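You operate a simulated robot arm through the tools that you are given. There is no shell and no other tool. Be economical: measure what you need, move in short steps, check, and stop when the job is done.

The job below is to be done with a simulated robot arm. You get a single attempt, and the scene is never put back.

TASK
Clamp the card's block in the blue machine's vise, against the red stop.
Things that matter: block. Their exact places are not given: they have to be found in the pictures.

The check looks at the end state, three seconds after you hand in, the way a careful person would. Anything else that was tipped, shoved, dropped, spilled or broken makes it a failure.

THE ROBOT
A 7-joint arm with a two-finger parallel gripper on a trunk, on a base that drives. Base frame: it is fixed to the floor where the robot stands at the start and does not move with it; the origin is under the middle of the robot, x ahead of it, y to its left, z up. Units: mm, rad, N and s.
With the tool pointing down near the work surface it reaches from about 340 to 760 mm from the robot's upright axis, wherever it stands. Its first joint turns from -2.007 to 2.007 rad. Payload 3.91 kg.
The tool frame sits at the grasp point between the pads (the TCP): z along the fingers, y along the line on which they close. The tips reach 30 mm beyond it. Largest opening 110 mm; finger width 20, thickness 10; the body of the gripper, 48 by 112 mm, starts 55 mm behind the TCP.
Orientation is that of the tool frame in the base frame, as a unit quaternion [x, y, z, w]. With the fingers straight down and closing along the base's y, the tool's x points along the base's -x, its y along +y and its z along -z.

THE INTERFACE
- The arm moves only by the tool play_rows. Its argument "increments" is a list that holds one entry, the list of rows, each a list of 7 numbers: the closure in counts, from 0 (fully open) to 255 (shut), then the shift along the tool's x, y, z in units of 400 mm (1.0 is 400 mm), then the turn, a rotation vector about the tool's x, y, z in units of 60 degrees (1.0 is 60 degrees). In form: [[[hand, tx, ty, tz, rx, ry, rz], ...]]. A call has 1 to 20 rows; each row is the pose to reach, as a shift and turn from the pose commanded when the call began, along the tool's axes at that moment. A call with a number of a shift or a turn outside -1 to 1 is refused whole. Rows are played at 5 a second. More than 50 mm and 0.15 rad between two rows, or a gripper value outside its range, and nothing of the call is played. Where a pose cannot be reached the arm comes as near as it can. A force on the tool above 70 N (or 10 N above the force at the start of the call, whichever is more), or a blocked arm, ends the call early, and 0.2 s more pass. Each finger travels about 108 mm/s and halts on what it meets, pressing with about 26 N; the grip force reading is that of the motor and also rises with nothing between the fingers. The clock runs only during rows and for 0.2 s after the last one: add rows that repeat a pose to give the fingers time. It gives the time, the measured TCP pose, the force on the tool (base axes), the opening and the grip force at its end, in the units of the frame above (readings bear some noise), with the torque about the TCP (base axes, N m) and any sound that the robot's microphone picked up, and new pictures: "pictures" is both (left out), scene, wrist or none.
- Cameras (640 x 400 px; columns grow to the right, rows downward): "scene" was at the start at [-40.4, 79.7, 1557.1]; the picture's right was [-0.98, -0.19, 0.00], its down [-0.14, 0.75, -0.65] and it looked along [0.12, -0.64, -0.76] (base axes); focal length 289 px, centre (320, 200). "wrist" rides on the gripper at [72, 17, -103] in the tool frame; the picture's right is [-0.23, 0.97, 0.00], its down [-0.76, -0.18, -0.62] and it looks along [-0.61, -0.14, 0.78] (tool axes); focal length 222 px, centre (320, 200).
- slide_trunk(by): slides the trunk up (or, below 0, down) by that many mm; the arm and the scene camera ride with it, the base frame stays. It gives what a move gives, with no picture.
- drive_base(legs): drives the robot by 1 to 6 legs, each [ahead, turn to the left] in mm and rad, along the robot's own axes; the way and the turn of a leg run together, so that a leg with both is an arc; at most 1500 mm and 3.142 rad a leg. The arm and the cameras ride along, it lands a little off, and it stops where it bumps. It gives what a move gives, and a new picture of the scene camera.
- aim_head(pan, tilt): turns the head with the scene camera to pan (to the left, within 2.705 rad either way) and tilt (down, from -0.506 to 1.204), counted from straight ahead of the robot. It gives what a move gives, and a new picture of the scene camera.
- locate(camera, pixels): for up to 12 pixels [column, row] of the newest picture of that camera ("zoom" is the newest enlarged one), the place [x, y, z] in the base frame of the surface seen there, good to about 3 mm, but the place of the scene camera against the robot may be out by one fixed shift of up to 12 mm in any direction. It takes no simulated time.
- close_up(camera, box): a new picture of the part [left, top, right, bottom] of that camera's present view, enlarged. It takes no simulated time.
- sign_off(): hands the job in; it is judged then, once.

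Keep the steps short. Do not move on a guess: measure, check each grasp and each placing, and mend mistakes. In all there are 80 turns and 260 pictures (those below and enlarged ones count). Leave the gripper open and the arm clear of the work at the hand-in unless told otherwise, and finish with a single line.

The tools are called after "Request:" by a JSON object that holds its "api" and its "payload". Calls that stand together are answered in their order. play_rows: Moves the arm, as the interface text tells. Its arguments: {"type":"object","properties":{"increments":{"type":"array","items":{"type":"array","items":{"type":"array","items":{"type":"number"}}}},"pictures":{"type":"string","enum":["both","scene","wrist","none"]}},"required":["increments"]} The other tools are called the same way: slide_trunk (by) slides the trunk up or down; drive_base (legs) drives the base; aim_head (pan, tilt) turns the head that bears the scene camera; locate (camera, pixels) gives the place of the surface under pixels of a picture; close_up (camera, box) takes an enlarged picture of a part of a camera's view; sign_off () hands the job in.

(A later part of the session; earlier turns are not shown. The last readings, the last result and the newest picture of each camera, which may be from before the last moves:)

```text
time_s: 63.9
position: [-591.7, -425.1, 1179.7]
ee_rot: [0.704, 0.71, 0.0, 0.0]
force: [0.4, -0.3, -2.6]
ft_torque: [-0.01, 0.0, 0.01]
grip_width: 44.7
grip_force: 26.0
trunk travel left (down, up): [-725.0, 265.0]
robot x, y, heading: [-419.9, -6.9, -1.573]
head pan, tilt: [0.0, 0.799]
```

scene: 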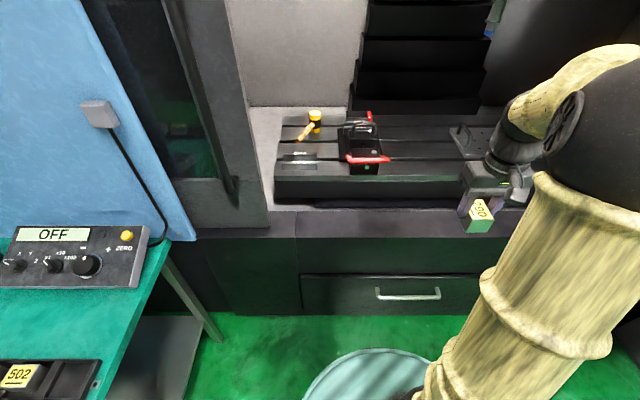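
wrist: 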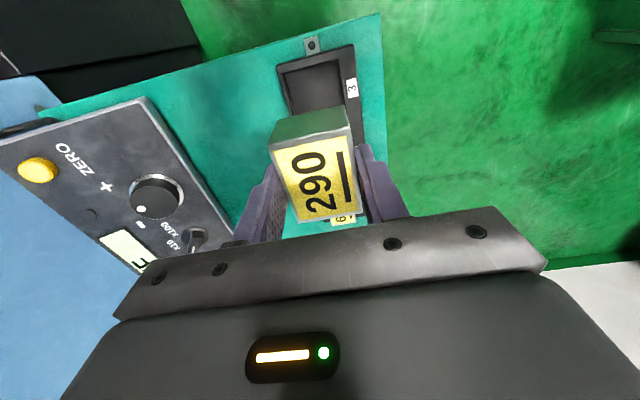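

I rotate the tool a quarter turn in two halves so that it closes along world y again, while moving 150 mm toward +x.

Request:
{"api": "play_rows", "payload": {"increments": [[[255, 0, 0.06, 0, 0, 0, -0.12], [255, 0, 0.12, 0, 0, 0, -0.24], [255, 0, 0.18, 0, 0, 0, -0.36], [255, 0, 0.24, 0, 0, 0, -0.48], [255, 0, 0.3, 0, 0, 0, -0.6], [255, 0, 0.36, 0, 0, 0, -0.72], [255, 0, 0.375, 0, 0, 0, -0.75]]], "pictures": "none"}}

Request:
{"api": "play_rows", "payload": {"increments": [[[255, 0, 0, 0, 0, 0, -0.12], [255, 0, 0, 0, 0, 0, -0.24], [255, 0, 0, 0, 0, 0, -0.36], [255, 0, 0, 0, 0, 0, -0.48], [255, 0, 0, 0, 0, 0, -0.6], [255, 0, 0, 0, 0, 0, -0.72], [255, 0, 0, 0, 0, 0, -0.75], [255, 0, 0, 0, 0, 0, -0.75]]]}}

```text
time_s: 65.5
position: [-440.6, -422.4, 1178.2]
ee_rot: [0.378, 0.926, 0.0, 0.0]
force: [0.2, -0.2, -2.8]
ft_torque: [-0.01, 0.0, -0.02]
grip_width: 44.8
grip_force: 26.2
trunk travel left (down, up): [-725.0, 265.0]
robot x, y, heading: [-416.7, -6.4, -1.575]
head pan, tilt: [0.0, 0.799]
```

```text
time_s: 67.3
position: [-441.8, -424.3, 1179.3]
ee_rot: [-0.004, 1.0, -0.001, 0.0]
force: [0.3, 0.0, -2.4]
ft_torque: [-0.01, 0.03, 0.03]
grip_width: 44.8
grip_force: 25.7
trunk travel left (down, up): [-725.0, 265.0]
robot x, y, heading: [-418.3, -6.7, -1.573]
head pan, tilt: [0.0, 0.799]
```

scene: 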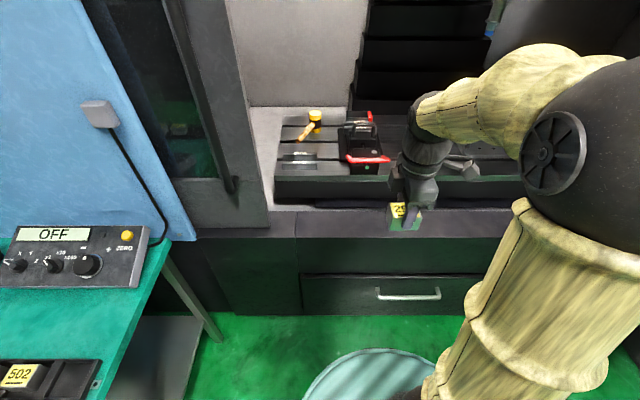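
wrist: 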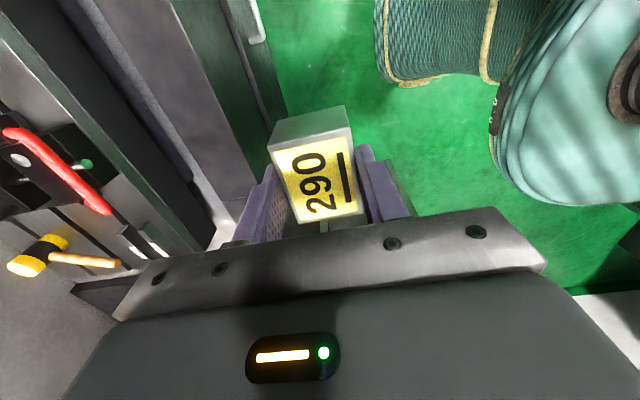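

I check where the spindle nose is before entering the machine.

Request:
{"api": "locate", "payload": {"camera": "scene", "pixels": [[491, 25], [494, 8], [500, 2], [560, 60], [430, 110], [440, 380], [245, 150], [265, 225]]}}

Request:
{"api": "aim_head", "payload": {"pan": -0.3, "tilt": 0.4}}

```text
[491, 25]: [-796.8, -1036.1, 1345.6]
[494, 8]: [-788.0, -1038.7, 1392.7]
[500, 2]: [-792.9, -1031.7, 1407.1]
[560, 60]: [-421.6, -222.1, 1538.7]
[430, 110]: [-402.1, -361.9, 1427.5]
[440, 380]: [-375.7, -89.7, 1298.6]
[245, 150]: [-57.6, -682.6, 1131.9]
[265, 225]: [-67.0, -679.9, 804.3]
```

```text
time_s: 68.2
position: [-443.0, -423.2, 1178.8]
ee_rot: [-0.004, 1.0, 0.0, -0.001]
force: [-0.5, -0.5, -2.8]
ft_torque: [0.0, 0.0, 0.01]
grip_width: 44.7
grip_force: 26.2
trunk travel left (down, up): [-725.0, 265.0]
robot x, y, heading: [-418.4, -3.9, -1.574]
head pan, tilt: [-0.3, 0.4]
```

scene: 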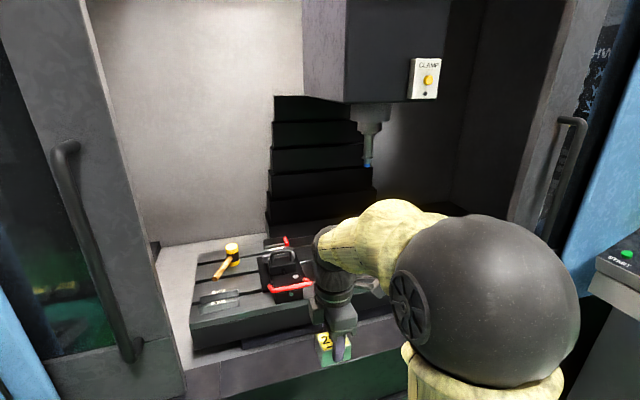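

The spindle tip is far to the right at (−795, −1036, 1345), so the way is clear. I drive ahead in two parts and check.

Request:
{"api": "drive_base", "payload": {"legs": [[200, 0]]}}

Request:
{"api": "drive_base", "payload": {"legs": [[150, 0]]}}

Request:
{"api": "aim_head", "payload": {"pan": 0.0, "tilt": 0.9}}

```text
time_s: 70.0
position: [-442.6, -624.0, 1178.5]
ee_rot: [-0.004, 1.0, 0.001, 0.0]
force: [0.8, -0.4, -2.9]
ft_torque: [0.01, -0.02, -0.01]
grip_width: 44.6
grip_force: 26.4
trunk travel left (down, up): [-725.0, 265.0]
robot x, y, heading: [-417.9, -206.7, -1.571]
head pan, tilt: [-0.3, 0.4]
```

scene: 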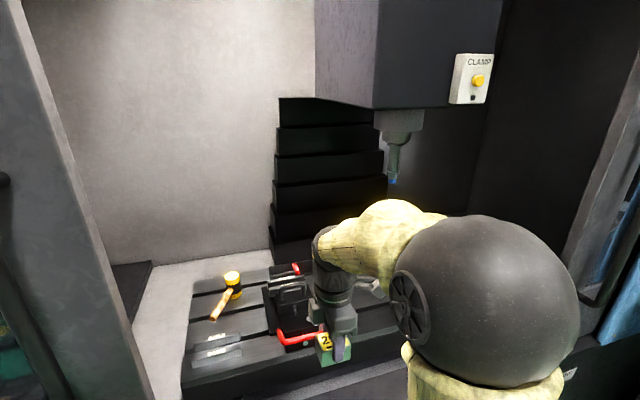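

```text
time_s: 71.4
position: [-442.1, -769.3, 1178.8]
ee_rot: [-0.005, 1.0, 0.001, 0.0]
force: [-0.3, 0.0, -2.7]
ft_torque: [0.01, 0.0, 0.03]
grip_width: 44.6
grip_force: 26.4
trunk travel left (down, up): [-725.0, 265.0]
robot x, y, heading: [-417.8, -349.6, -1.573]
head pan, tilt: [-0.3, 0.4]
```

scene: 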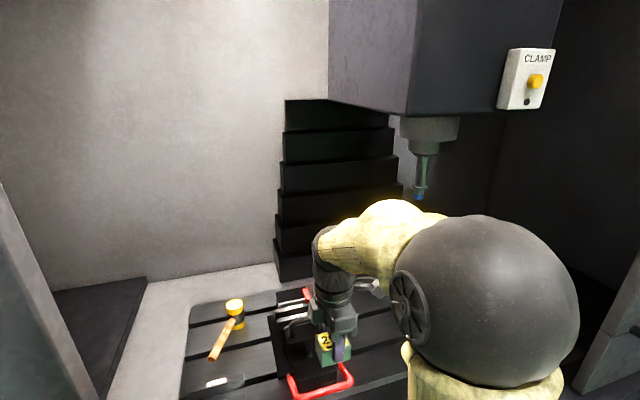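

```text
time_s: 72.4
position: [-442.3, -767.9, 1178.0]
ee_rot: [-0.006, 1.0, 0.0, 0.0]
force: [-0.2, -0.7, -2.5]
ft_torque: [0.02, 0.0, -0.03]
grip_width: 44.8
grip_force: 26.0
trunk travel left (down, up): [-725.0, 265.0]
robot x, y, heading: [-421.0, -346.4, -1.57]
head pan, tilt: [0.0, 0.901]
```

scene: 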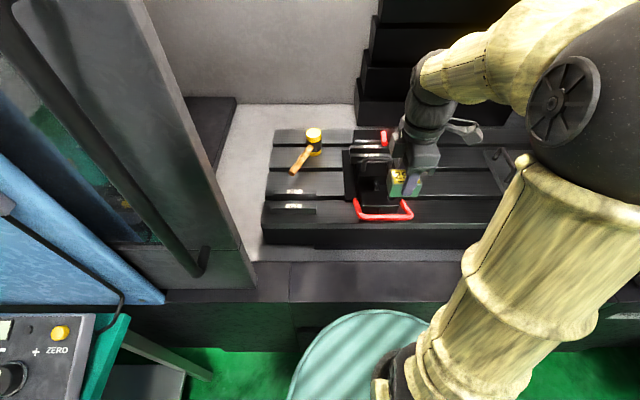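

The robot stands well, at y ≈ −348. I move the block forward above the moving jaw at safe height and look down with the wrist camera.

Request:
{"api": "play_rows", "payload": {"increments": [[[255, 0, -0.116, 0, 0, 0, 0.01], [255, 0, -0.232, 0, 0, 0, 0.01], [255, 0, -0.348, 0, 0, 0, 0.01], [255, 0, -0.464, 0, 0, 0, 0.01], [255, 0, -0.56, 0, 0, 0, 0.01], [255, 0, -0.56, 0, 0, 0, 0.01]]]}}

Request:
{"api": "close_up", "payload": {"camera": "scene", "box": [340, 110, 460, 230]}}

```text
time_s: 73.8
position: [-440.8, -993.3, 1176.6]
ee_rot: [0.0, 1.0, 0.0, -0.001]
force: [-0.3, -0.1, -3.7]
ft_torque: [-0.01, 0.01, 0.02]
grip_width: 44.4
grip_force: 26.2
trunk travel left (down, up): [-725.0, 265.0]
robot x, y, heading: [-418.5, -350.4, -1.572]
head pan, tilt: [0.0, 0.901]
```

scene: 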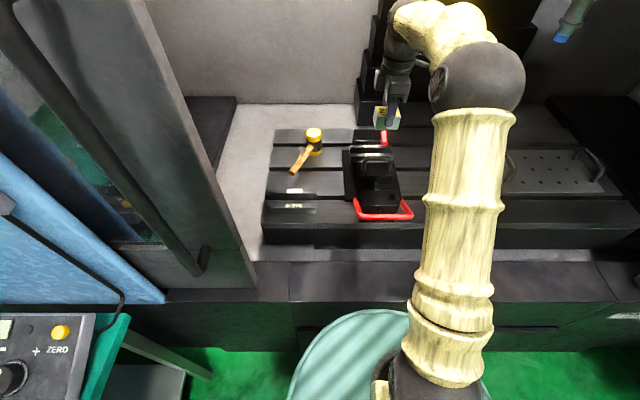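
wrist: 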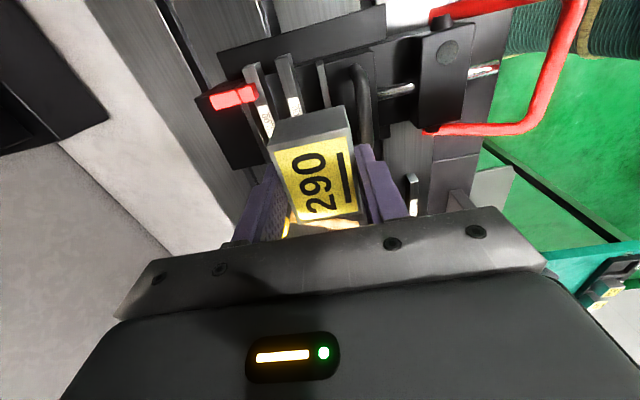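

```text
3.33 times, centred on (400, 170) of scene
```

zoom: 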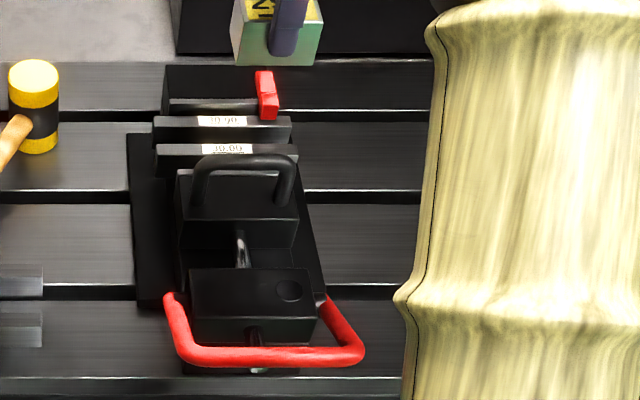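

Excellent view of the vise from the wrist. I enlarge and measure it.

Request:
{"api": "close_up", "payload": {"camera": "wrist", "box": [190, 10, 430, 160]}}

```text
2.67 times, centred on (310, 85) of wrist
```

zoom: 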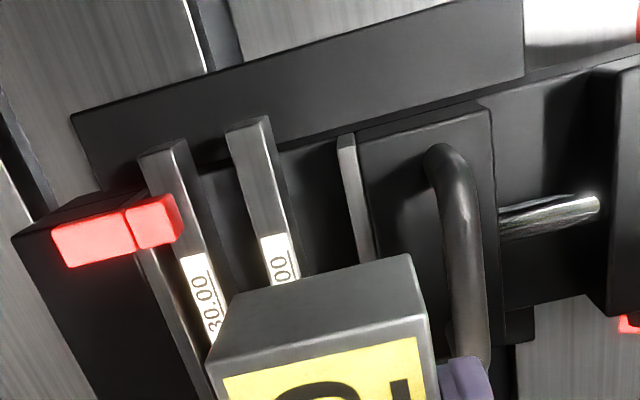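

Request:
{"api": "locate", "payload": {"camera": "zoom", "pixels": [[60, 232], [128, 215], [178, 205], [130, 245], [160, 235], [160, 160], [182, 150], [235, 135], [262, 122], [345, 145], [355, 150], [150, 275]]}}

Request:
{"api": "locate", "payload": {"camera": "zoom", "pixels": [[355, 240], [370, 250], [420, 125], [480, 110], [440, 155], [465, 330], [310, 200], [290, 200], [165, 300], [172, 245], [550, 210], [630, 100]]}}

```text
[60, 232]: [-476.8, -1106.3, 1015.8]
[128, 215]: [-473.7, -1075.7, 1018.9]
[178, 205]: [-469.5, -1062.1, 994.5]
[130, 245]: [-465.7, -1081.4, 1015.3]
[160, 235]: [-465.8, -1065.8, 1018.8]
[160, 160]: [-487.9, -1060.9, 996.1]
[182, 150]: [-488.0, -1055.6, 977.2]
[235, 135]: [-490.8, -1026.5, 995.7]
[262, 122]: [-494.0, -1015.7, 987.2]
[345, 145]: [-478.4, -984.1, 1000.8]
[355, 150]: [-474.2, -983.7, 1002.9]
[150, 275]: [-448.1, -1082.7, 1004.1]
```

```text
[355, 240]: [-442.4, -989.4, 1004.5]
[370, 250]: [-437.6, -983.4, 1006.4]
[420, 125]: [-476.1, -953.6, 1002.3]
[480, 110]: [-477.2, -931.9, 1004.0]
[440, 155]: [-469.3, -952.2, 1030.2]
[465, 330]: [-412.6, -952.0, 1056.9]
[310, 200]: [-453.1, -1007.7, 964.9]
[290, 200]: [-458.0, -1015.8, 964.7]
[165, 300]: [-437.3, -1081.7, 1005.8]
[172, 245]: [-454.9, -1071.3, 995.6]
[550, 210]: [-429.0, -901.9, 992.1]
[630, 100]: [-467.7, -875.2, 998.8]
```

The vise, measured from the wrist camera:
- Fixed jaw face at y ≈ −1072, moving jaw face at y ≈ −990.
- Parallel tops at z = 996, at y −1068…−1055 and −1030…−1016.
- Stop face at x ≈ −464, stop top at 1018.

I will set the block across both parallels, so I move above that spot to TCP (−429, −1045, 1075).

Request:
{"api": "play_rows", "payload": {"increments": [[[255, -0.015, -0.065, 0, 0, 0, 0], [255, -0.03, -0.129, 0.05, 0, 0, 0], [255, -0.03, -0.129, 0.13, 0, 0, 0], [255, -0.03, -0.129, 0.2, 0, 0, 0], [255, -0.03, -0.129, 0.254, 0, 0, 0], [255, -0.03, -0.129, 0.254, 0, 0, 0]]]}}

Request:
{"api": "close_up", "payload": {"camera": "wrist", "box": [160, 10, 400, 230]}}

Request:
{"api": "close_up", "payload": {"camera": "scene", "box": [340, 110, 460, 230]}}

```text
time_s: 75.2
position: [-429.2, -1044.8, 1073.6]
ee_rot: [0.0, 1.0, 0.0, 0.0]
force: [0.4, -0.2, -2.7]
ft_torque: [0.0, 0.0, 0.0]
grip_width: 44.5
grip_force: 25.6
trunk travel left (down, up): [-725.0, 265.0]
robot x, y, heading: [-418.0, -348.2, -1.573]
head pan, tilt: [0.0, 0.901]
```

scene: 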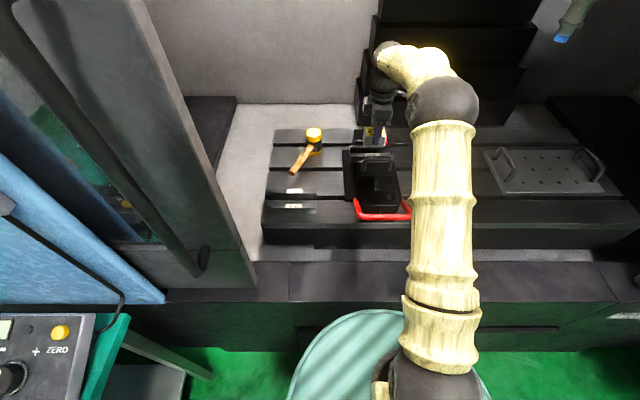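
wrist: 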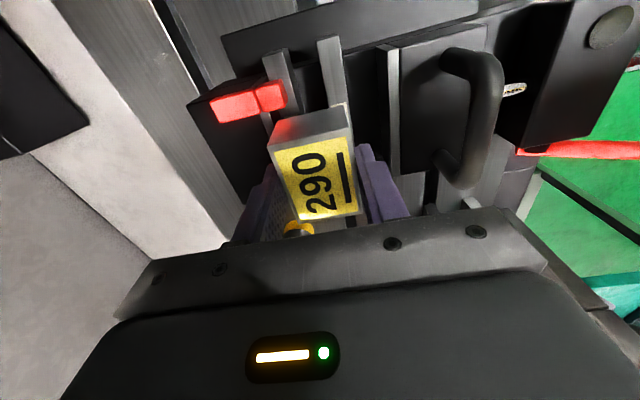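

```text
1.82 times, centred on (280, 120) of wrist
```

zoom: 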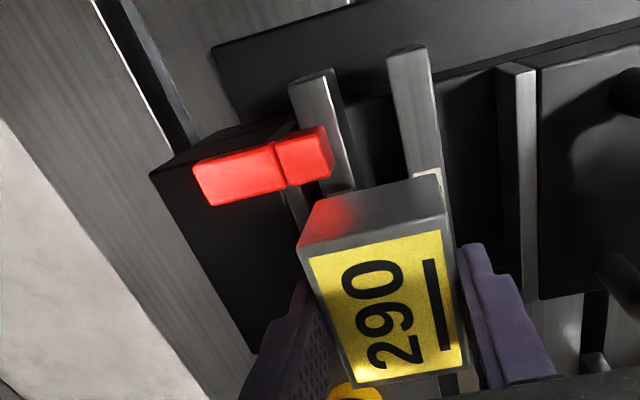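

```text
3.33 times, centred on (400, 170) of scene
```

zoom: 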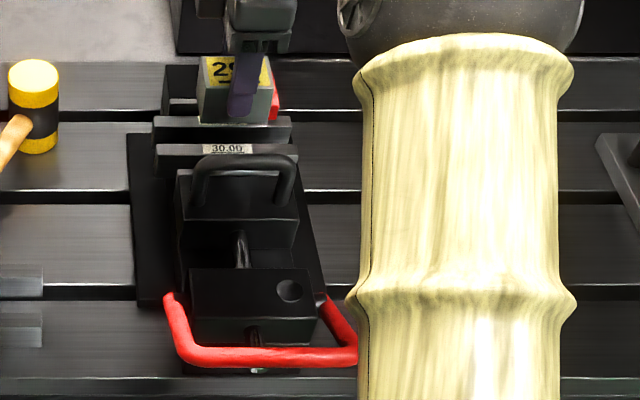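

Request:
{"api": "locate", "payload": {"camera": "wrist", "pixels": [[241, 117], [230, 108], [268, 90], [283, 97], [262, 108], [272, 60], [285, 57], [322, 43], [338, 40], [392, 70], [275, 146], [345, 125]]}}

```text
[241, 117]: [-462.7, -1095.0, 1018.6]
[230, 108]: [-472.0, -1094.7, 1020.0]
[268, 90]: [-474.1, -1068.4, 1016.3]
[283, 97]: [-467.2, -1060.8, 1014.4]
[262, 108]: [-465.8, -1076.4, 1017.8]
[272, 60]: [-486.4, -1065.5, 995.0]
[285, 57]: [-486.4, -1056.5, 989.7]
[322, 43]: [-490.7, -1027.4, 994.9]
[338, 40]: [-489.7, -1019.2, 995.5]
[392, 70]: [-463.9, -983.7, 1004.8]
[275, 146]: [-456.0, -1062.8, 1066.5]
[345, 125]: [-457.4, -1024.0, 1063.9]
```

The readings agree: the block's −x face is at −457, about 6 mm short of the stop. I lower to about 2 mm above the parallels.

Request:
{"api": "play_rows", "payload": {"increments": [[[255, 0, 0, 0.03, 0, 0, 0], [255, 0, 0, 0.055, 0, 0, 0], [255, 0, 0, 0.071, 0, 0, 0], [255, 0, 0, 0.071, 0, 0, 0], [255, 0.01, 0, 0.071, 0, 0, 0], [255, 0.01, 0, 0.071, 0, 0, 0]]]}}

Request:
{"api": "close_up", "payload": {"camera": "wrist", "box": [190, 20, 370, 170]}}

```text
time_s: 76.6
position: [-433.7, -1044.0, 1047.0]
ee_rot: [0.0, 1.0, 0.001, 0.001]
force: [0.5, -0.1, -3.9]
ft_torque: [-0.02, -0.03, 0.0]
grip_width: 44.7
grip_force: 26.3
trunk travel left (down, up): [-725.0, 265.0]
robot x, y, heading: [-418.6, -353.1, -1.573]
head pan, tilt: [0.0, 0.901]
```

scene: 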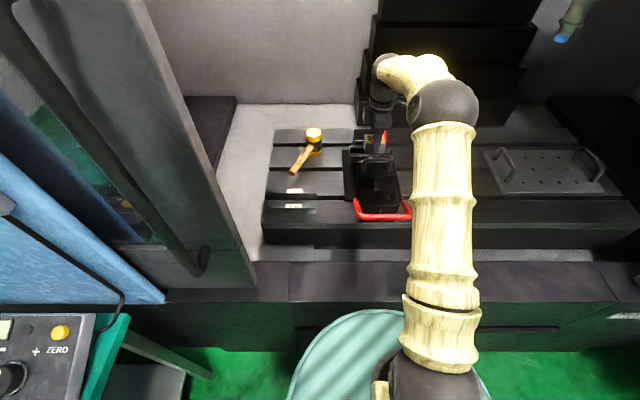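
wrist: 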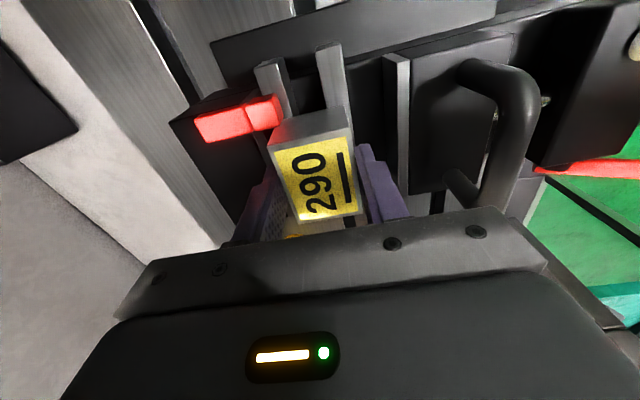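

```text
2.67 times, centred on (280, 95) of wrist
```

zoom: 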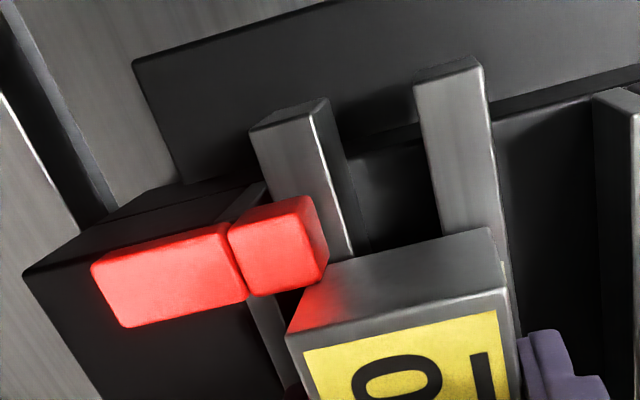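

Almost touching the stop. I creep −x 3 mm and read the force.

Request:
{"api": "play_rows", "payload": {"increments": [[[255, 0.0025, 0, 0.006, 0, 0, 0], [255, 0.005, 0, 0.006, 0, 0, 0], [255, 0.0075, 0, 0.006, 0, 0, 0], [255, 0.0075, 0, 0.006, 0, 0, 0]]], "pictures": "none"}}

```text
time_s: 77.6
position: [-431.5, -1043.8, 1045.3]
ee_rot: [0.0, 1.0, 0.001, 0.002]
force: [7.6, 1.2, -4.3]
ft_torque: [0.1, -0.32, 0.13]
grip_width: 44.8
grip_force: 26.2
trunk travel left (down, up): [-725.0, 265.0]
robot x, y, heading: [-422.9, -349.7, -1.573]
head pan, tilt: [0.0, 0.901]
```

Contact with the stop: +7.6 N in x. I ease back slightly and lower in 1 mm steps onto the parallels.

Request:
{"api": "play_rows", "payload": {"increments": [[[255, -0.001, 0, 0.0025, 0, 0, 0], [255, -0.001, 0, 0.005, 0, 0, 0], [255, -0.001, 0, 0.0075, 0, 0, 0], [255, -0.001, 0, 0.0075, 0, 0, 0]]], "pictures": "none"}}

```text
time_s: 78.6
position: [-431.9, -1044.3, 1043.5]
ee_rot: [0.0, 1.0, 0.0, 0.0]
force: [10.1, 0.4, 2.7]
ft_torque: [-0.03, -0.33, 0.21]
grip_width: 44.6
grip_force: 26.3
trunk travel left (down, up): [-725.0, 265.0]
robot x, y, heading: [-421.3, -348.9, -1.572]
head pan, tilt: [0.0, 0.901]
```

Request:
{"api": "play_rows", "payload": {"increments": [[[255, -0.001, 0, 0.0015, 0, 0, 0], [255, -0.001, 0, 0.003, 0, 0, 0], [255, -0.001, 0, 0.003, 0, 0, 0]]]}}

Request:
{"api": "close_up", "payload": {"camera": "wrist", "box": [190, 20, 370, 170]}}

Request:
{"api": "close_up", "payload": {"camera": "scene", "box": [345, 120, 415, 165]}}

```text
time_s: 79.4
position: [-432.4, -1045.5, 1042.4]
ee_rot: [0.0, 1.0, 0.0, 0.0]
force: [9.9, 2.8, 0.4]
ft_torque: [0.02, -0.3, 0.11]
grip_width: 44.4
grip_force: 25.9
trunk travel left (down, up): [-725.0, 265.0]
robot x, y, heading: [-416.3, -350.1, -1.572]
head pan, tilt: [0.0, 0.901]
```

scene: 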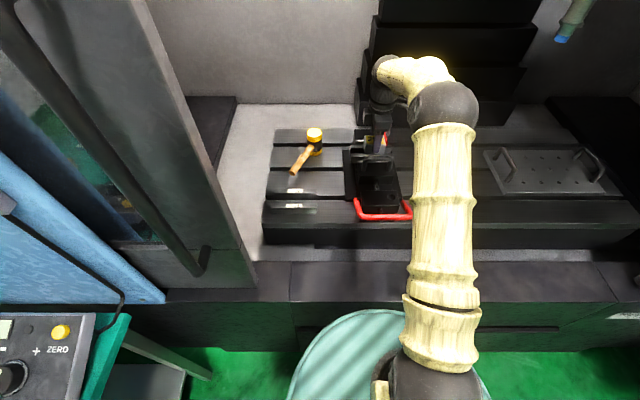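
wrist: 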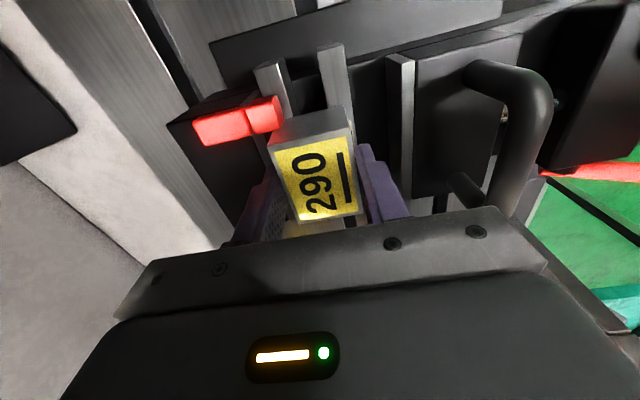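

```text
2.67 times, centred on (280, 95) of wrist
```

zoom: 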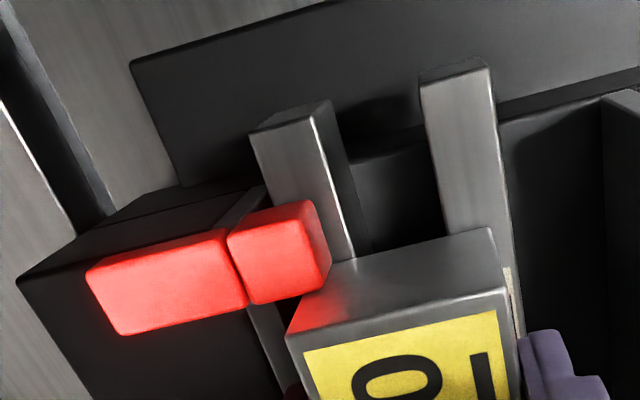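

```text
8.89 times, centred on (380, 142) of scene
```

zoom: 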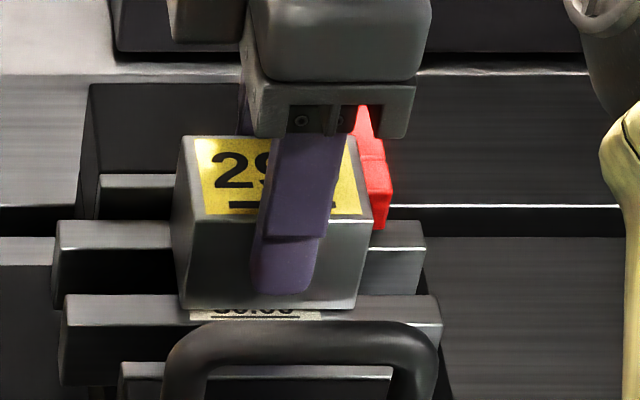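

The block appears to rest on both parallels and against the stop. I press a little lower to be sure it is seated.

Request:
{"api": "play_rows", "payload": {"increments": [[[255, 0, 0, 0.003, 0, 0, 0], [255, 0, 0, 0.006, 0, 0, 0], [255, 0, 0, 0.006, 0, 0, 0]]], "pictures": "none"}}

```text
time_s: 80.2
position: [-433.8, -1044.5, 1040.8]
ee_rot: [0.0, 1.0, 0.0, -0.001]
force: [10.4, -3.0, 2.3]
ft_torque: [-0.09, -0.35, 0.25]
grip_width: 44.7
grip_force: 25.7
trunk travel left (down, up): [-725.0, 265.0]
robot x, y, heading: [-415.9, -344.8, -1.57]
head pan, tilt: [0.0, 0.901]
```

Request:
{"api": "play_rows", "payload": {"increments": [[[255, -0.001, 0, 0.003, 0, 0, 0], [255, -0.001, 0, 0.006, 0, 0, 0], [255, -0.001, 0, 0.006, 0, 0, 0]]], "pictures": "none"}}

```text
time_s: 81.0
position: [-433.8, -1044.4, 1040.2]
ee_rot: [0.0, 1.0, -0.001, 0.0]
force: [9.9, -4.6, 16.2]
ft_torque: [0.05, -0.26, 0.14]
grip_width: 44.7
grip_force: 25.9
trunk travel left (down, up): [-725.0, 265.0]
robot x, y, heading: [-419.2, -348.8, -1.568]
head pan, tilt: [0.0, 0.901]
```

Seated: 16 N upward. I relax the z press and open just enough (about 64 mm) to free it, then look.

Request:
{"api": "play_rows", "payload": {"increments": [[[255, 0, 0, -0.003, 0, 0, 0], [255, 0, 0, -0.003, 0, 0, 0], [130, 0, 0, -0.003, 0, 0, 0], [108, 0, 0, -0.003, 0, 0, 0], [108, 0, 0, -0.003, 0, 0, 0], [108, 0, 0, -0.003, 0, 0, 0]]]}}

Request:
{"api": "close_up", "payload": {"camera": "wrist", "box": [190, 20, 430, 220]}}

```text
time_s: 82.4
position: [-435.8, -1045.1, 1038.7]
ee_rot: [0.0, 1.0, 0.0, 0.0]
force: [0.6, 0.0, 0.0]
ft_torque: [0.0, 0.01, -0.03]
grip_width: 63.5
grip_force: 0.0
trunk travel left (down, up): [-725.0, 265.0]
robot x, y, heading: [-420.2, -347.6, -1.574]
head pan, tilt: [0.0, 0.901]
```

scene: 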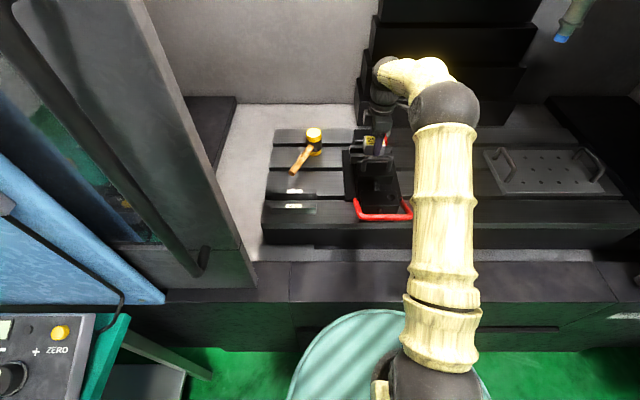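
wrist: 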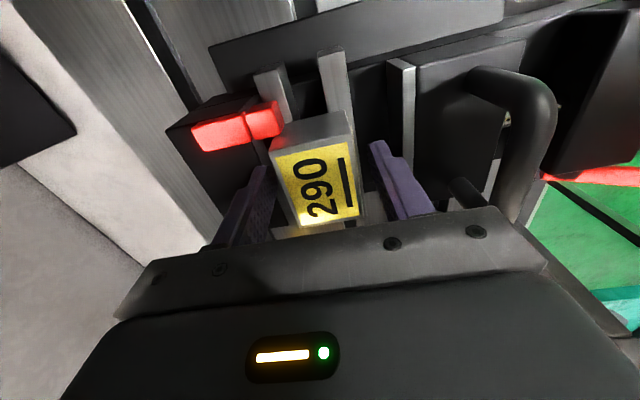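

```text
2.00 times, centred on (310, 120) of wrist
```

zoom: 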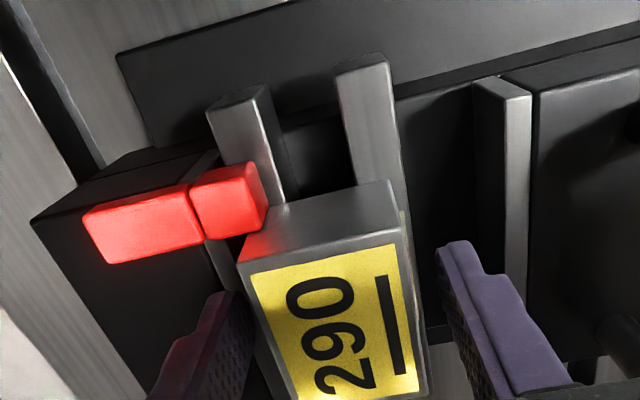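

The block stands free on the parallels. I lift straight up 100 mm and check.

Request:
{"api": "play_rows", "payload": {"increments": [[[108, 0, 0, -0.04, 0, 0, 0], [108, 0, 0, -0.1, 0, 0, 0], [108, 0, 0, -0.2, 0, 0, 0], [108, 0, 0, -0.27, 0, 0, 0], [108, 0, 0, -0.27, 0, 0, 0]]]}}

Request:
{"api": "close_up", "payload": {"camera": "wrist", "box": [190, 0, 510, 200]}}

Request:
{"api": "close_up", "payload": {"camera": "scene", "box": [335, 120, 425, 230]}}

```text
time_s: 83.6
position: [-432.8, -1042.8, 1146.3]
ee_rot: [0.001, 1.0, 0.001, 0.0]
force: [-0.5, -0.7, 0.1]
ft_torque: [0.03, 0.03, 0.0]
grip_width: 63.4
grip_force: 0.1
trunk travel left (down, up): [-725.0, 265.0]
robot x, y, heading: [-419.6, -345.8, -1.571]
head pan, tilt: [0.0, 0.901]
```

scene: 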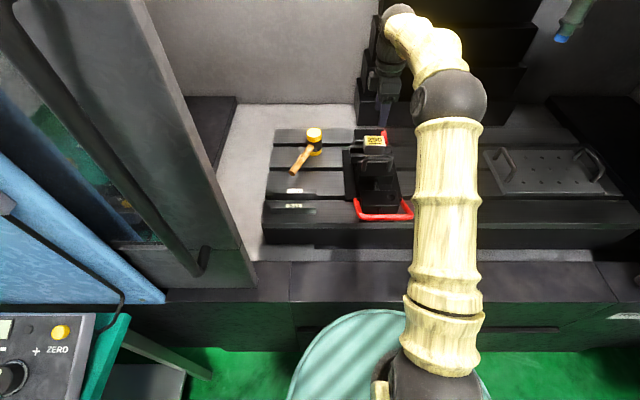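
wrist: 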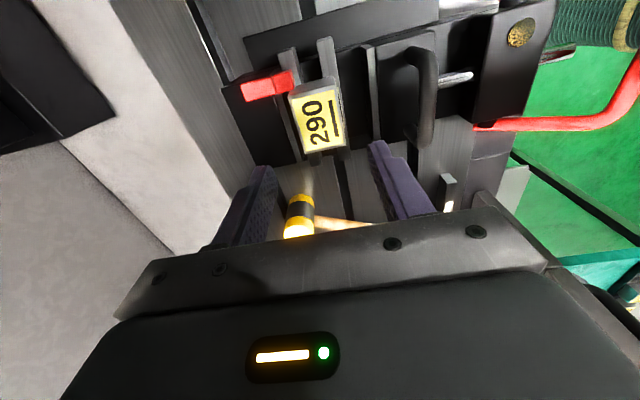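

```text
2.00 times, centred on (350, 100) of wrist
```

zoom: 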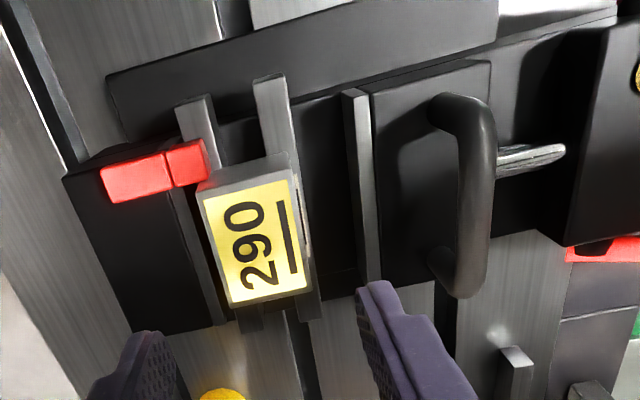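

```text
3.64 times, centred on (380, 175) of scene
```

zoom: 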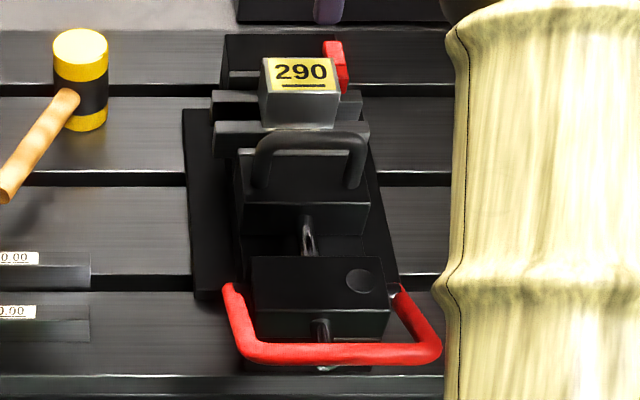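

The block sits well against the stop. Now I measure the moving jaw's handle and the red lever.

Request:
{"api": "locate", "payload": {"camera": "wrist", "pixels": [[412, 53], [426, 58], [430, 90], [428, 120], [420, 138], [422, 90], [437, 90], [376, 60], [376, 120], [520, 32], [472, 125], [600, 115]]}}

Request:
{"api": "locate", "payload": {"camera": "scene", "pixels": [[358, 201], [362, 214], [380, 217], [400, 217], [411, 213], [406, 202], [376, 158], [388, 175], [370, 194], [390, 208], [381, 212], [368, 159]]}}

```text
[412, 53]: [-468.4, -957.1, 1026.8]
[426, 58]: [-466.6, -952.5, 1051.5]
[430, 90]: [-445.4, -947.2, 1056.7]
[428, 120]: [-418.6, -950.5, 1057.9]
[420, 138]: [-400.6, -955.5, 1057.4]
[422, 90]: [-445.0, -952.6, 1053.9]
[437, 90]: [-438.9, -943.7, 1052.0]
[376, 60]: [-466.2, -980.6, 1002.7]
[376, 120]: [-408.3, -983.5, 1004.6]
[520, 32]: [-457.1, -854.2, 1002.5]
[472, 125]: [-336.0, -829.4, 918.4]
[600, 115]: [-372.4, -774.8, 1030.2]
```

```text
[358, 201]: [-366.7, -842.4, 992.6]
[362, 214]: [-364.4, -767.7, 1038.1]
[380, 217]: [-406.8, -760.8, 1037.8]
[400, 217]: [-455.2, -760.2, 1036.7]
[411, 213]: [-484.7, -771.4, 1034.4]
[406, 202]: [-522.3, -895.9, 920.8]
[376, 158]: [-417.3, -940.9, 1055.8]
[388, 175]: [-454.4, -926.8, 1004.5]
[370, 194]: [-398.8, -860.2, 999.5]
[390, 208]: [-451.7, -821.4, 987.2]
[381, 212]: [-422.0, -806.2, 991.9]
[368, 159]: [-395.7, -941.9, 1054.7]
```

The handle bar is at (−432, −949, 1051). I move over it, lower the fingers around it and close gently.

Request:
{"api": "play_rows", "payload": {"increments": [[[108, 0, 0.1, 0, 0, 0, 0], [108, 0, 0.2, 0, 0, 0, 0], [108, 0, 0.234, 0, 0, 0, 0], [108, 0, 0.234, 0.06, 0, 0, 0], [108, 0, 0.234, 0.15, 0, 0, 0], [108, 0, 0.234, 0.2, 0, 0, 0], [108, 0, 0.234, 0.2, 0, 0, 0]]]}}

Request:
{"api": "close_up", "payload": {"camera": "scene", "box": [335, 120, 425, 230]}}

```text
time_s: 85.2
position: [-434.0, -950.4, 1068.2]
ee_rot: [0.001, 1.0, 0.0, 0.0]
force: [0.2, 0.3, 0.4]
ft_torque: [-0.02, 0.03, -0.02]
grip_width: 63.5
grip_force: 0.1
trunk travel left (down, up): [-725.0, 265.0]
robot x, y, heading: [-416.4, -349.1, -1.572]
head pan, tilt: [0.0, 0.901]
```

scene: 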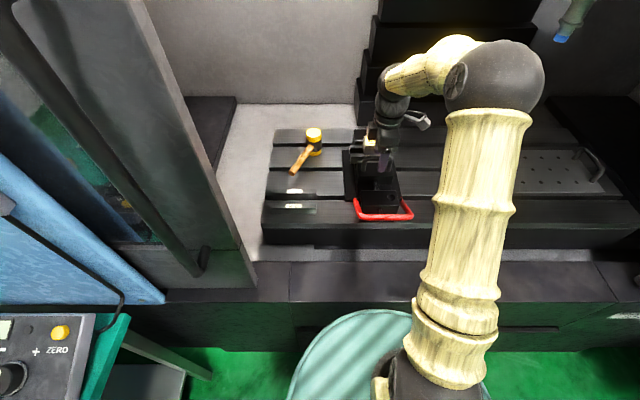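
wrist: 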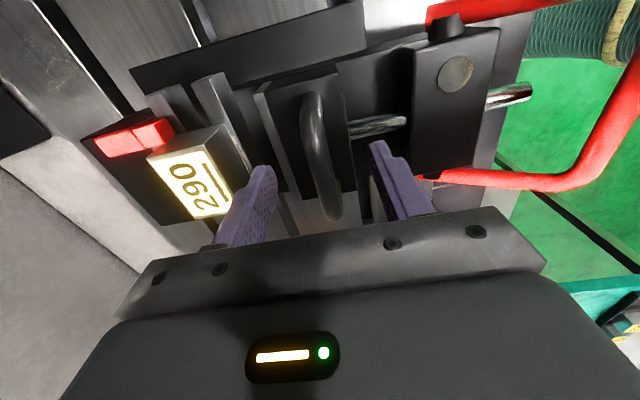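

```text
3.64 times, centred on (380, 175) of scene
```

zoom: 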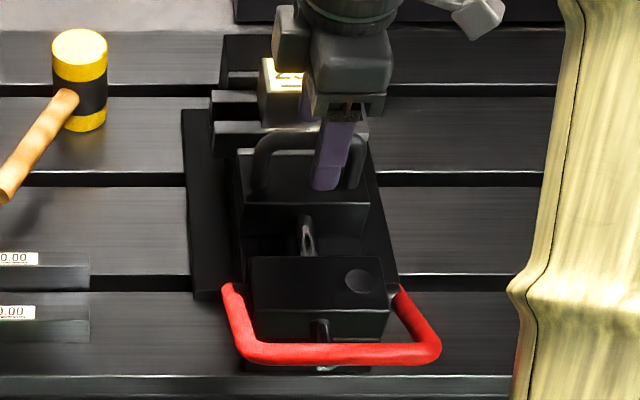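

Request:
{"api": "play_rows", "payload": {"increments": [[[160, 0, 0, 0.008, 0, 0, 0], [200, 0, 0, 0.008, 0, 0, 0], [220, 0, 0, 0.008, 0, 0, 0], [230, 0, 0, 0.008, 0, 0, 0], [235, 0, 0, 0.008, 0, 0, 0], [235, 0, 0, 0.008, 0, 0, 0]]], "pictures": "wrist"}}

```text
time_s: 86.6
position: [-433.3, -949.0, 1063.8]
ee_rot: [0.0, 1.0, 0.0, 0.0]
force: [0.9, -0.5, -0.4]
ft_torque: [-0.1, 0.15, 0.03]
grip_width: 13.7
grip_force: 45.2
trunk travel left (down, up): [-725.0, 265.0]
robot x, y, heading: [-419.6, -350.1, -1.571]
head pan, tilt: [0.0, 0.901]
```

wrist: 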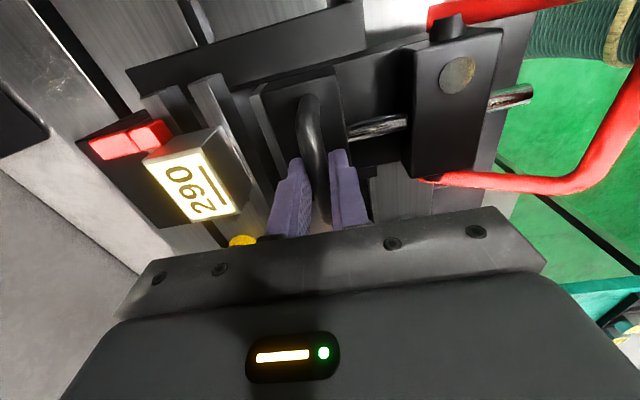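

The handle is held (13.7 mm). I push the jaw gently 10 mm toward −y and read the force.

Request:
{"api": "play_rows", "payload": {"increments": [[[235, 0, -0.005, 0, 0, 0, 0], [235, 0, -0.01, 0, 0, 0, 0], [235, 0, -0.015, 0, 0, 0, 0], [235, 0, -0.02, 0, 0, 0, 0], [235, 0, -0.025, 0, 0, 0, 0], [235, 0, -0.025, 0, 0, 0, 0]]], "pictures": "wrist"}}

```text
time_s: 88.0
position: [-433.4, -960.1, 1062.9]
ee_rot: [0.0, 1.0, -0.001, 0.0]
force: [3.2, -1.3, 2.3]
ft_torque: [-0.12, -0.45, -0.06]
grip_width: 13.4
grip_force: 45.4
trunk travel left (down, up): [-725.0, 265.0]
robot x, y, heading: [-417.9, -353.0, -1.575]
head pan, tilt: [0.0, 0.901]
```

wrist: 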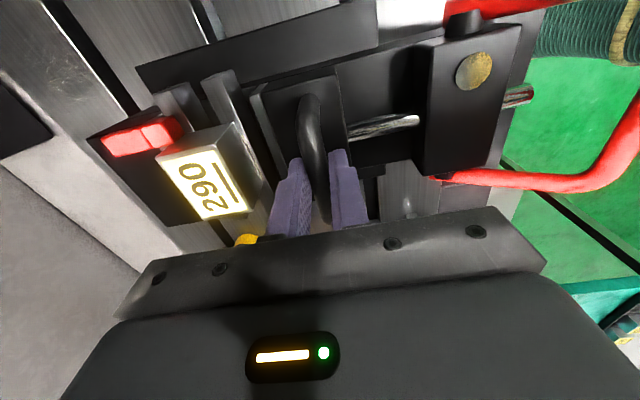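

The jaw slides freely with the handle. I continue 14 mm.

Request:
{"api": "play_rows", "payload": {"increments": [[[235, 0, -0.007, 0, 0, 0, 0], [235, 0, -0.014, 0, 0, 0, 0], [235, 0, -0.021, 0, 0, 0, 0], [235, 0, -0.028, 0, 0, 0, 0], [235, 0, -0.035, 0, 0, 0, 0], [235, 0, -0.035, 0, 0, 0, 0]]], "pictures": "wrist"}}

Request:
{"api": "close_up", "payload": {"camera": "wrist", "box": [90, 40, 370, 240]}}

```text
time_s: 89.4
position: [-434.3, -973.4, 1063.5]
ee_rot: [0.0, 1.0, -0.001, 0.0]
force: [4.5, 1.5, 8.6]
ft_torque: [0.03, -0.78, -0.07]
grip_width: 13.5
grip_force: 45.3
trunk travel left (down, up): [-725.0, 265.0]
robot x, y, heading: [-423.9, -349.8, -1.569]
head pan, tilt: [0.0, 0.901]
```

wrist: 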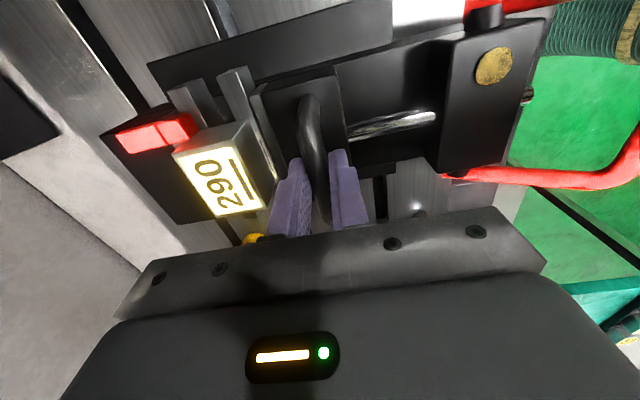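

```text
2.00 times, centred on (230, 140) of wrist
```

zoom: 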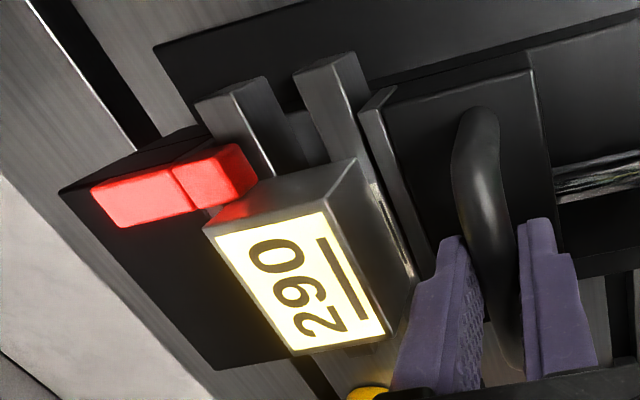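

Request:
{"api": "play_rows", "payload": {"increments": [[[235, 0, -0.005, -0.001, 0, 0, 0], [235, 0, -0.01, -0.002, 0, 0, 0], [235, 0, -0.015, -0.003, 0, 0, 0], [235, 0, -0.02, -0.003, 0, 0, 0], [235, 0, -0.02, -0.003, 0, 0, 0]]], "pictures": "wrist"}}

Request:
{"api": "close_up", "payload": {"camera": "wrist", "box": [90, 40, 370, 240]}}

```text
time_s: 90.6
position: [-432.7, -981.0, 1064.7]
ee_rot: [0.0, 1.0, 0.001, 0.0]
force: [9.7, 5.2, -3.6]
ft_torque: [0.06, 0.26, -0.09]
grip_width: 13.6
grip_force: 45.1
trunk travel left (down, up): [-725.0, 265.0]
robot x, y, heading: [-416.7, -346.4, -1.577]
head pan, tilt: [0.0, 0.901]
```

wrist: 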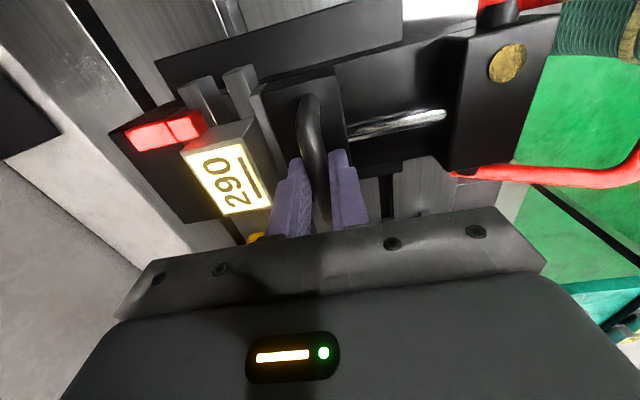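

```text
2.00 times, centred on (230, 140) of wrist
```

zoom: 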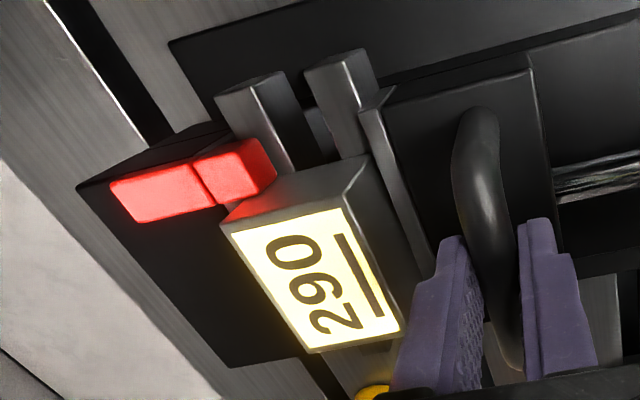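

The jaw has reached the parallel and is close to the block. I continue in small steps.

Request:
{"api": "play_rows", "payload": {"increments": [[[235, -0.001, -0.004, 0, 0, 0, 0], [235, -0.002, -0.008, 0, 0, 0, 0], [235, -0.002, -0.012, 0, 0, 0, 0], [235, -0.002, -0.012, 0, 0, 0, 0]]], "pictures": "wrist"}}

Request:
{"api": "close_up", "payload": {"camera": "wrist", "box": [90, 40, 370, 240]}}

```text
time_s: 91.6
position: [-433.6, -986.5, 1062.4]
ee_rot: [0.001, 1.0, 0.001, 0.0]
force: [6.2, 4.6, -9.6]
ft_torque: [0.11, -0.44, -0.06]
grip_width: 13.7
grip_force: 45.1
trunk travel left (down, up): [-725.0, 265.0]
robot x, y, heading: [-418.5, -349.7, -1.573]
head pan, tilt: [0.0, 0.901]
```

wrist: 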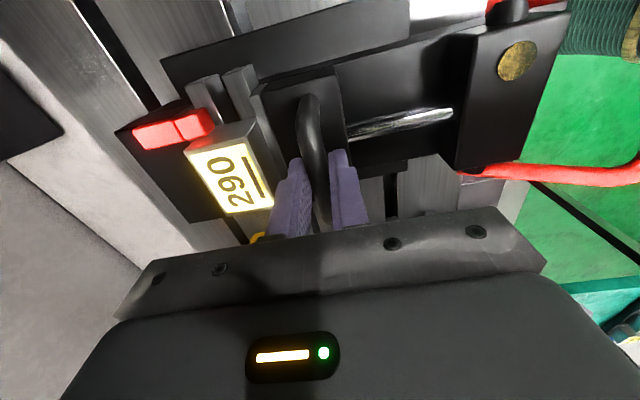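

```text
2.00 times, centred on (230, 140) of wrist
```

zoom: 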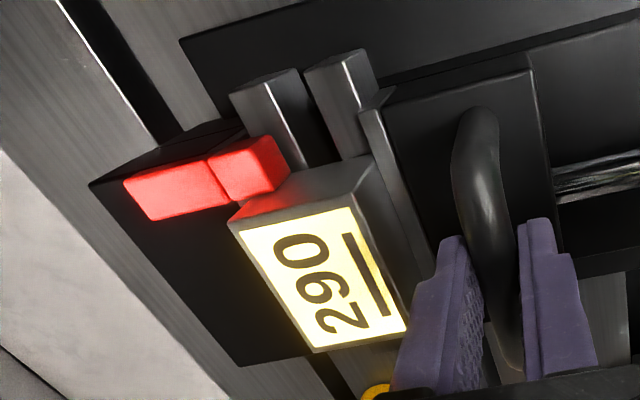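

Request:
{"api": "play_rows", "payload": {"increments": [[[235, 0, -0.004, -0.001, 0, 0, 0], [235, 0, -0.008, -0.002, 0, 0, 0], [235, 0, -0.012, -0.002, 0, 0, 0], [235, 0, -0.012, -0.002, 0, 0, 0]]], "pictures": "wrist"}}

Request:
{"api": "close_up", "payload": {"camera": "wrist", "box": [90, 40, 370, 240]}}

```text
time_s: 92.6
position: [-432.6, -992.2, 1063.2]
ee_rot: [0.0, 1.0, 0.002, 0.0]
force: [4.3, 10.3, -21.4]
ft_torque: [0.07, 0.11, -0.01]
grip_width: 13.7
grip_force: 45.1
trunk travel left (down, up): [-725.0, 265.0]
robot x, y, heading: [-421.1, -349.5, -1.571]
head pan, tilt: [0.0, 0.901]
```

wrist: 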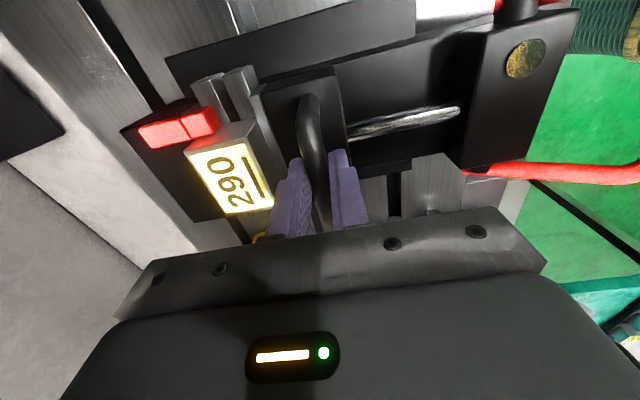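

```text
2.00 times, centred on (230, 140) of wrist
```

zoom: 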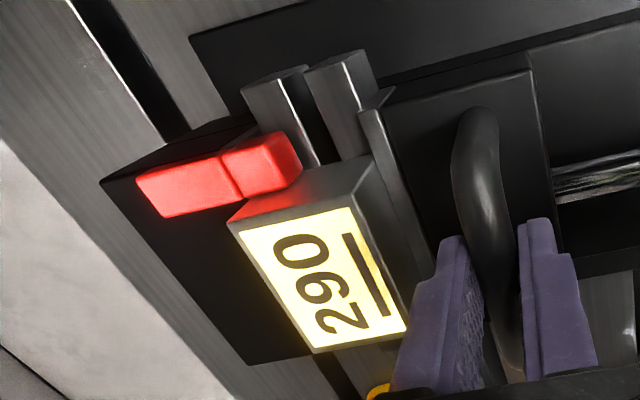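

Request:
{"api": "play_rows", "payload": {"increments": [[[235, 0, -0.003, 0.003, 0, 0, 0], [235, 0, -0.006, 0.004, 0, 0, 0], [235, 0, -0.006, 0.004, 0, 0, 0]]], "pictures": "none"}}

```text
time_s: 93.4
position: [-432.9, -992.7, 1063.2]
ee_rot: [-0.001, 1.0, 0.001, 0.0]
force: [4.3, 19.3, -14.4]
ft_torque: [0.39, 0.25, -0.08]
grip_width: 13.4
grip_force: 45.1
trunk travel left (down, up): [-725.0, 265.0]
robot x, y, heading: [-420.1, -347.6, -1.57]
head pan, tilt: [0.0, 0.901]
```

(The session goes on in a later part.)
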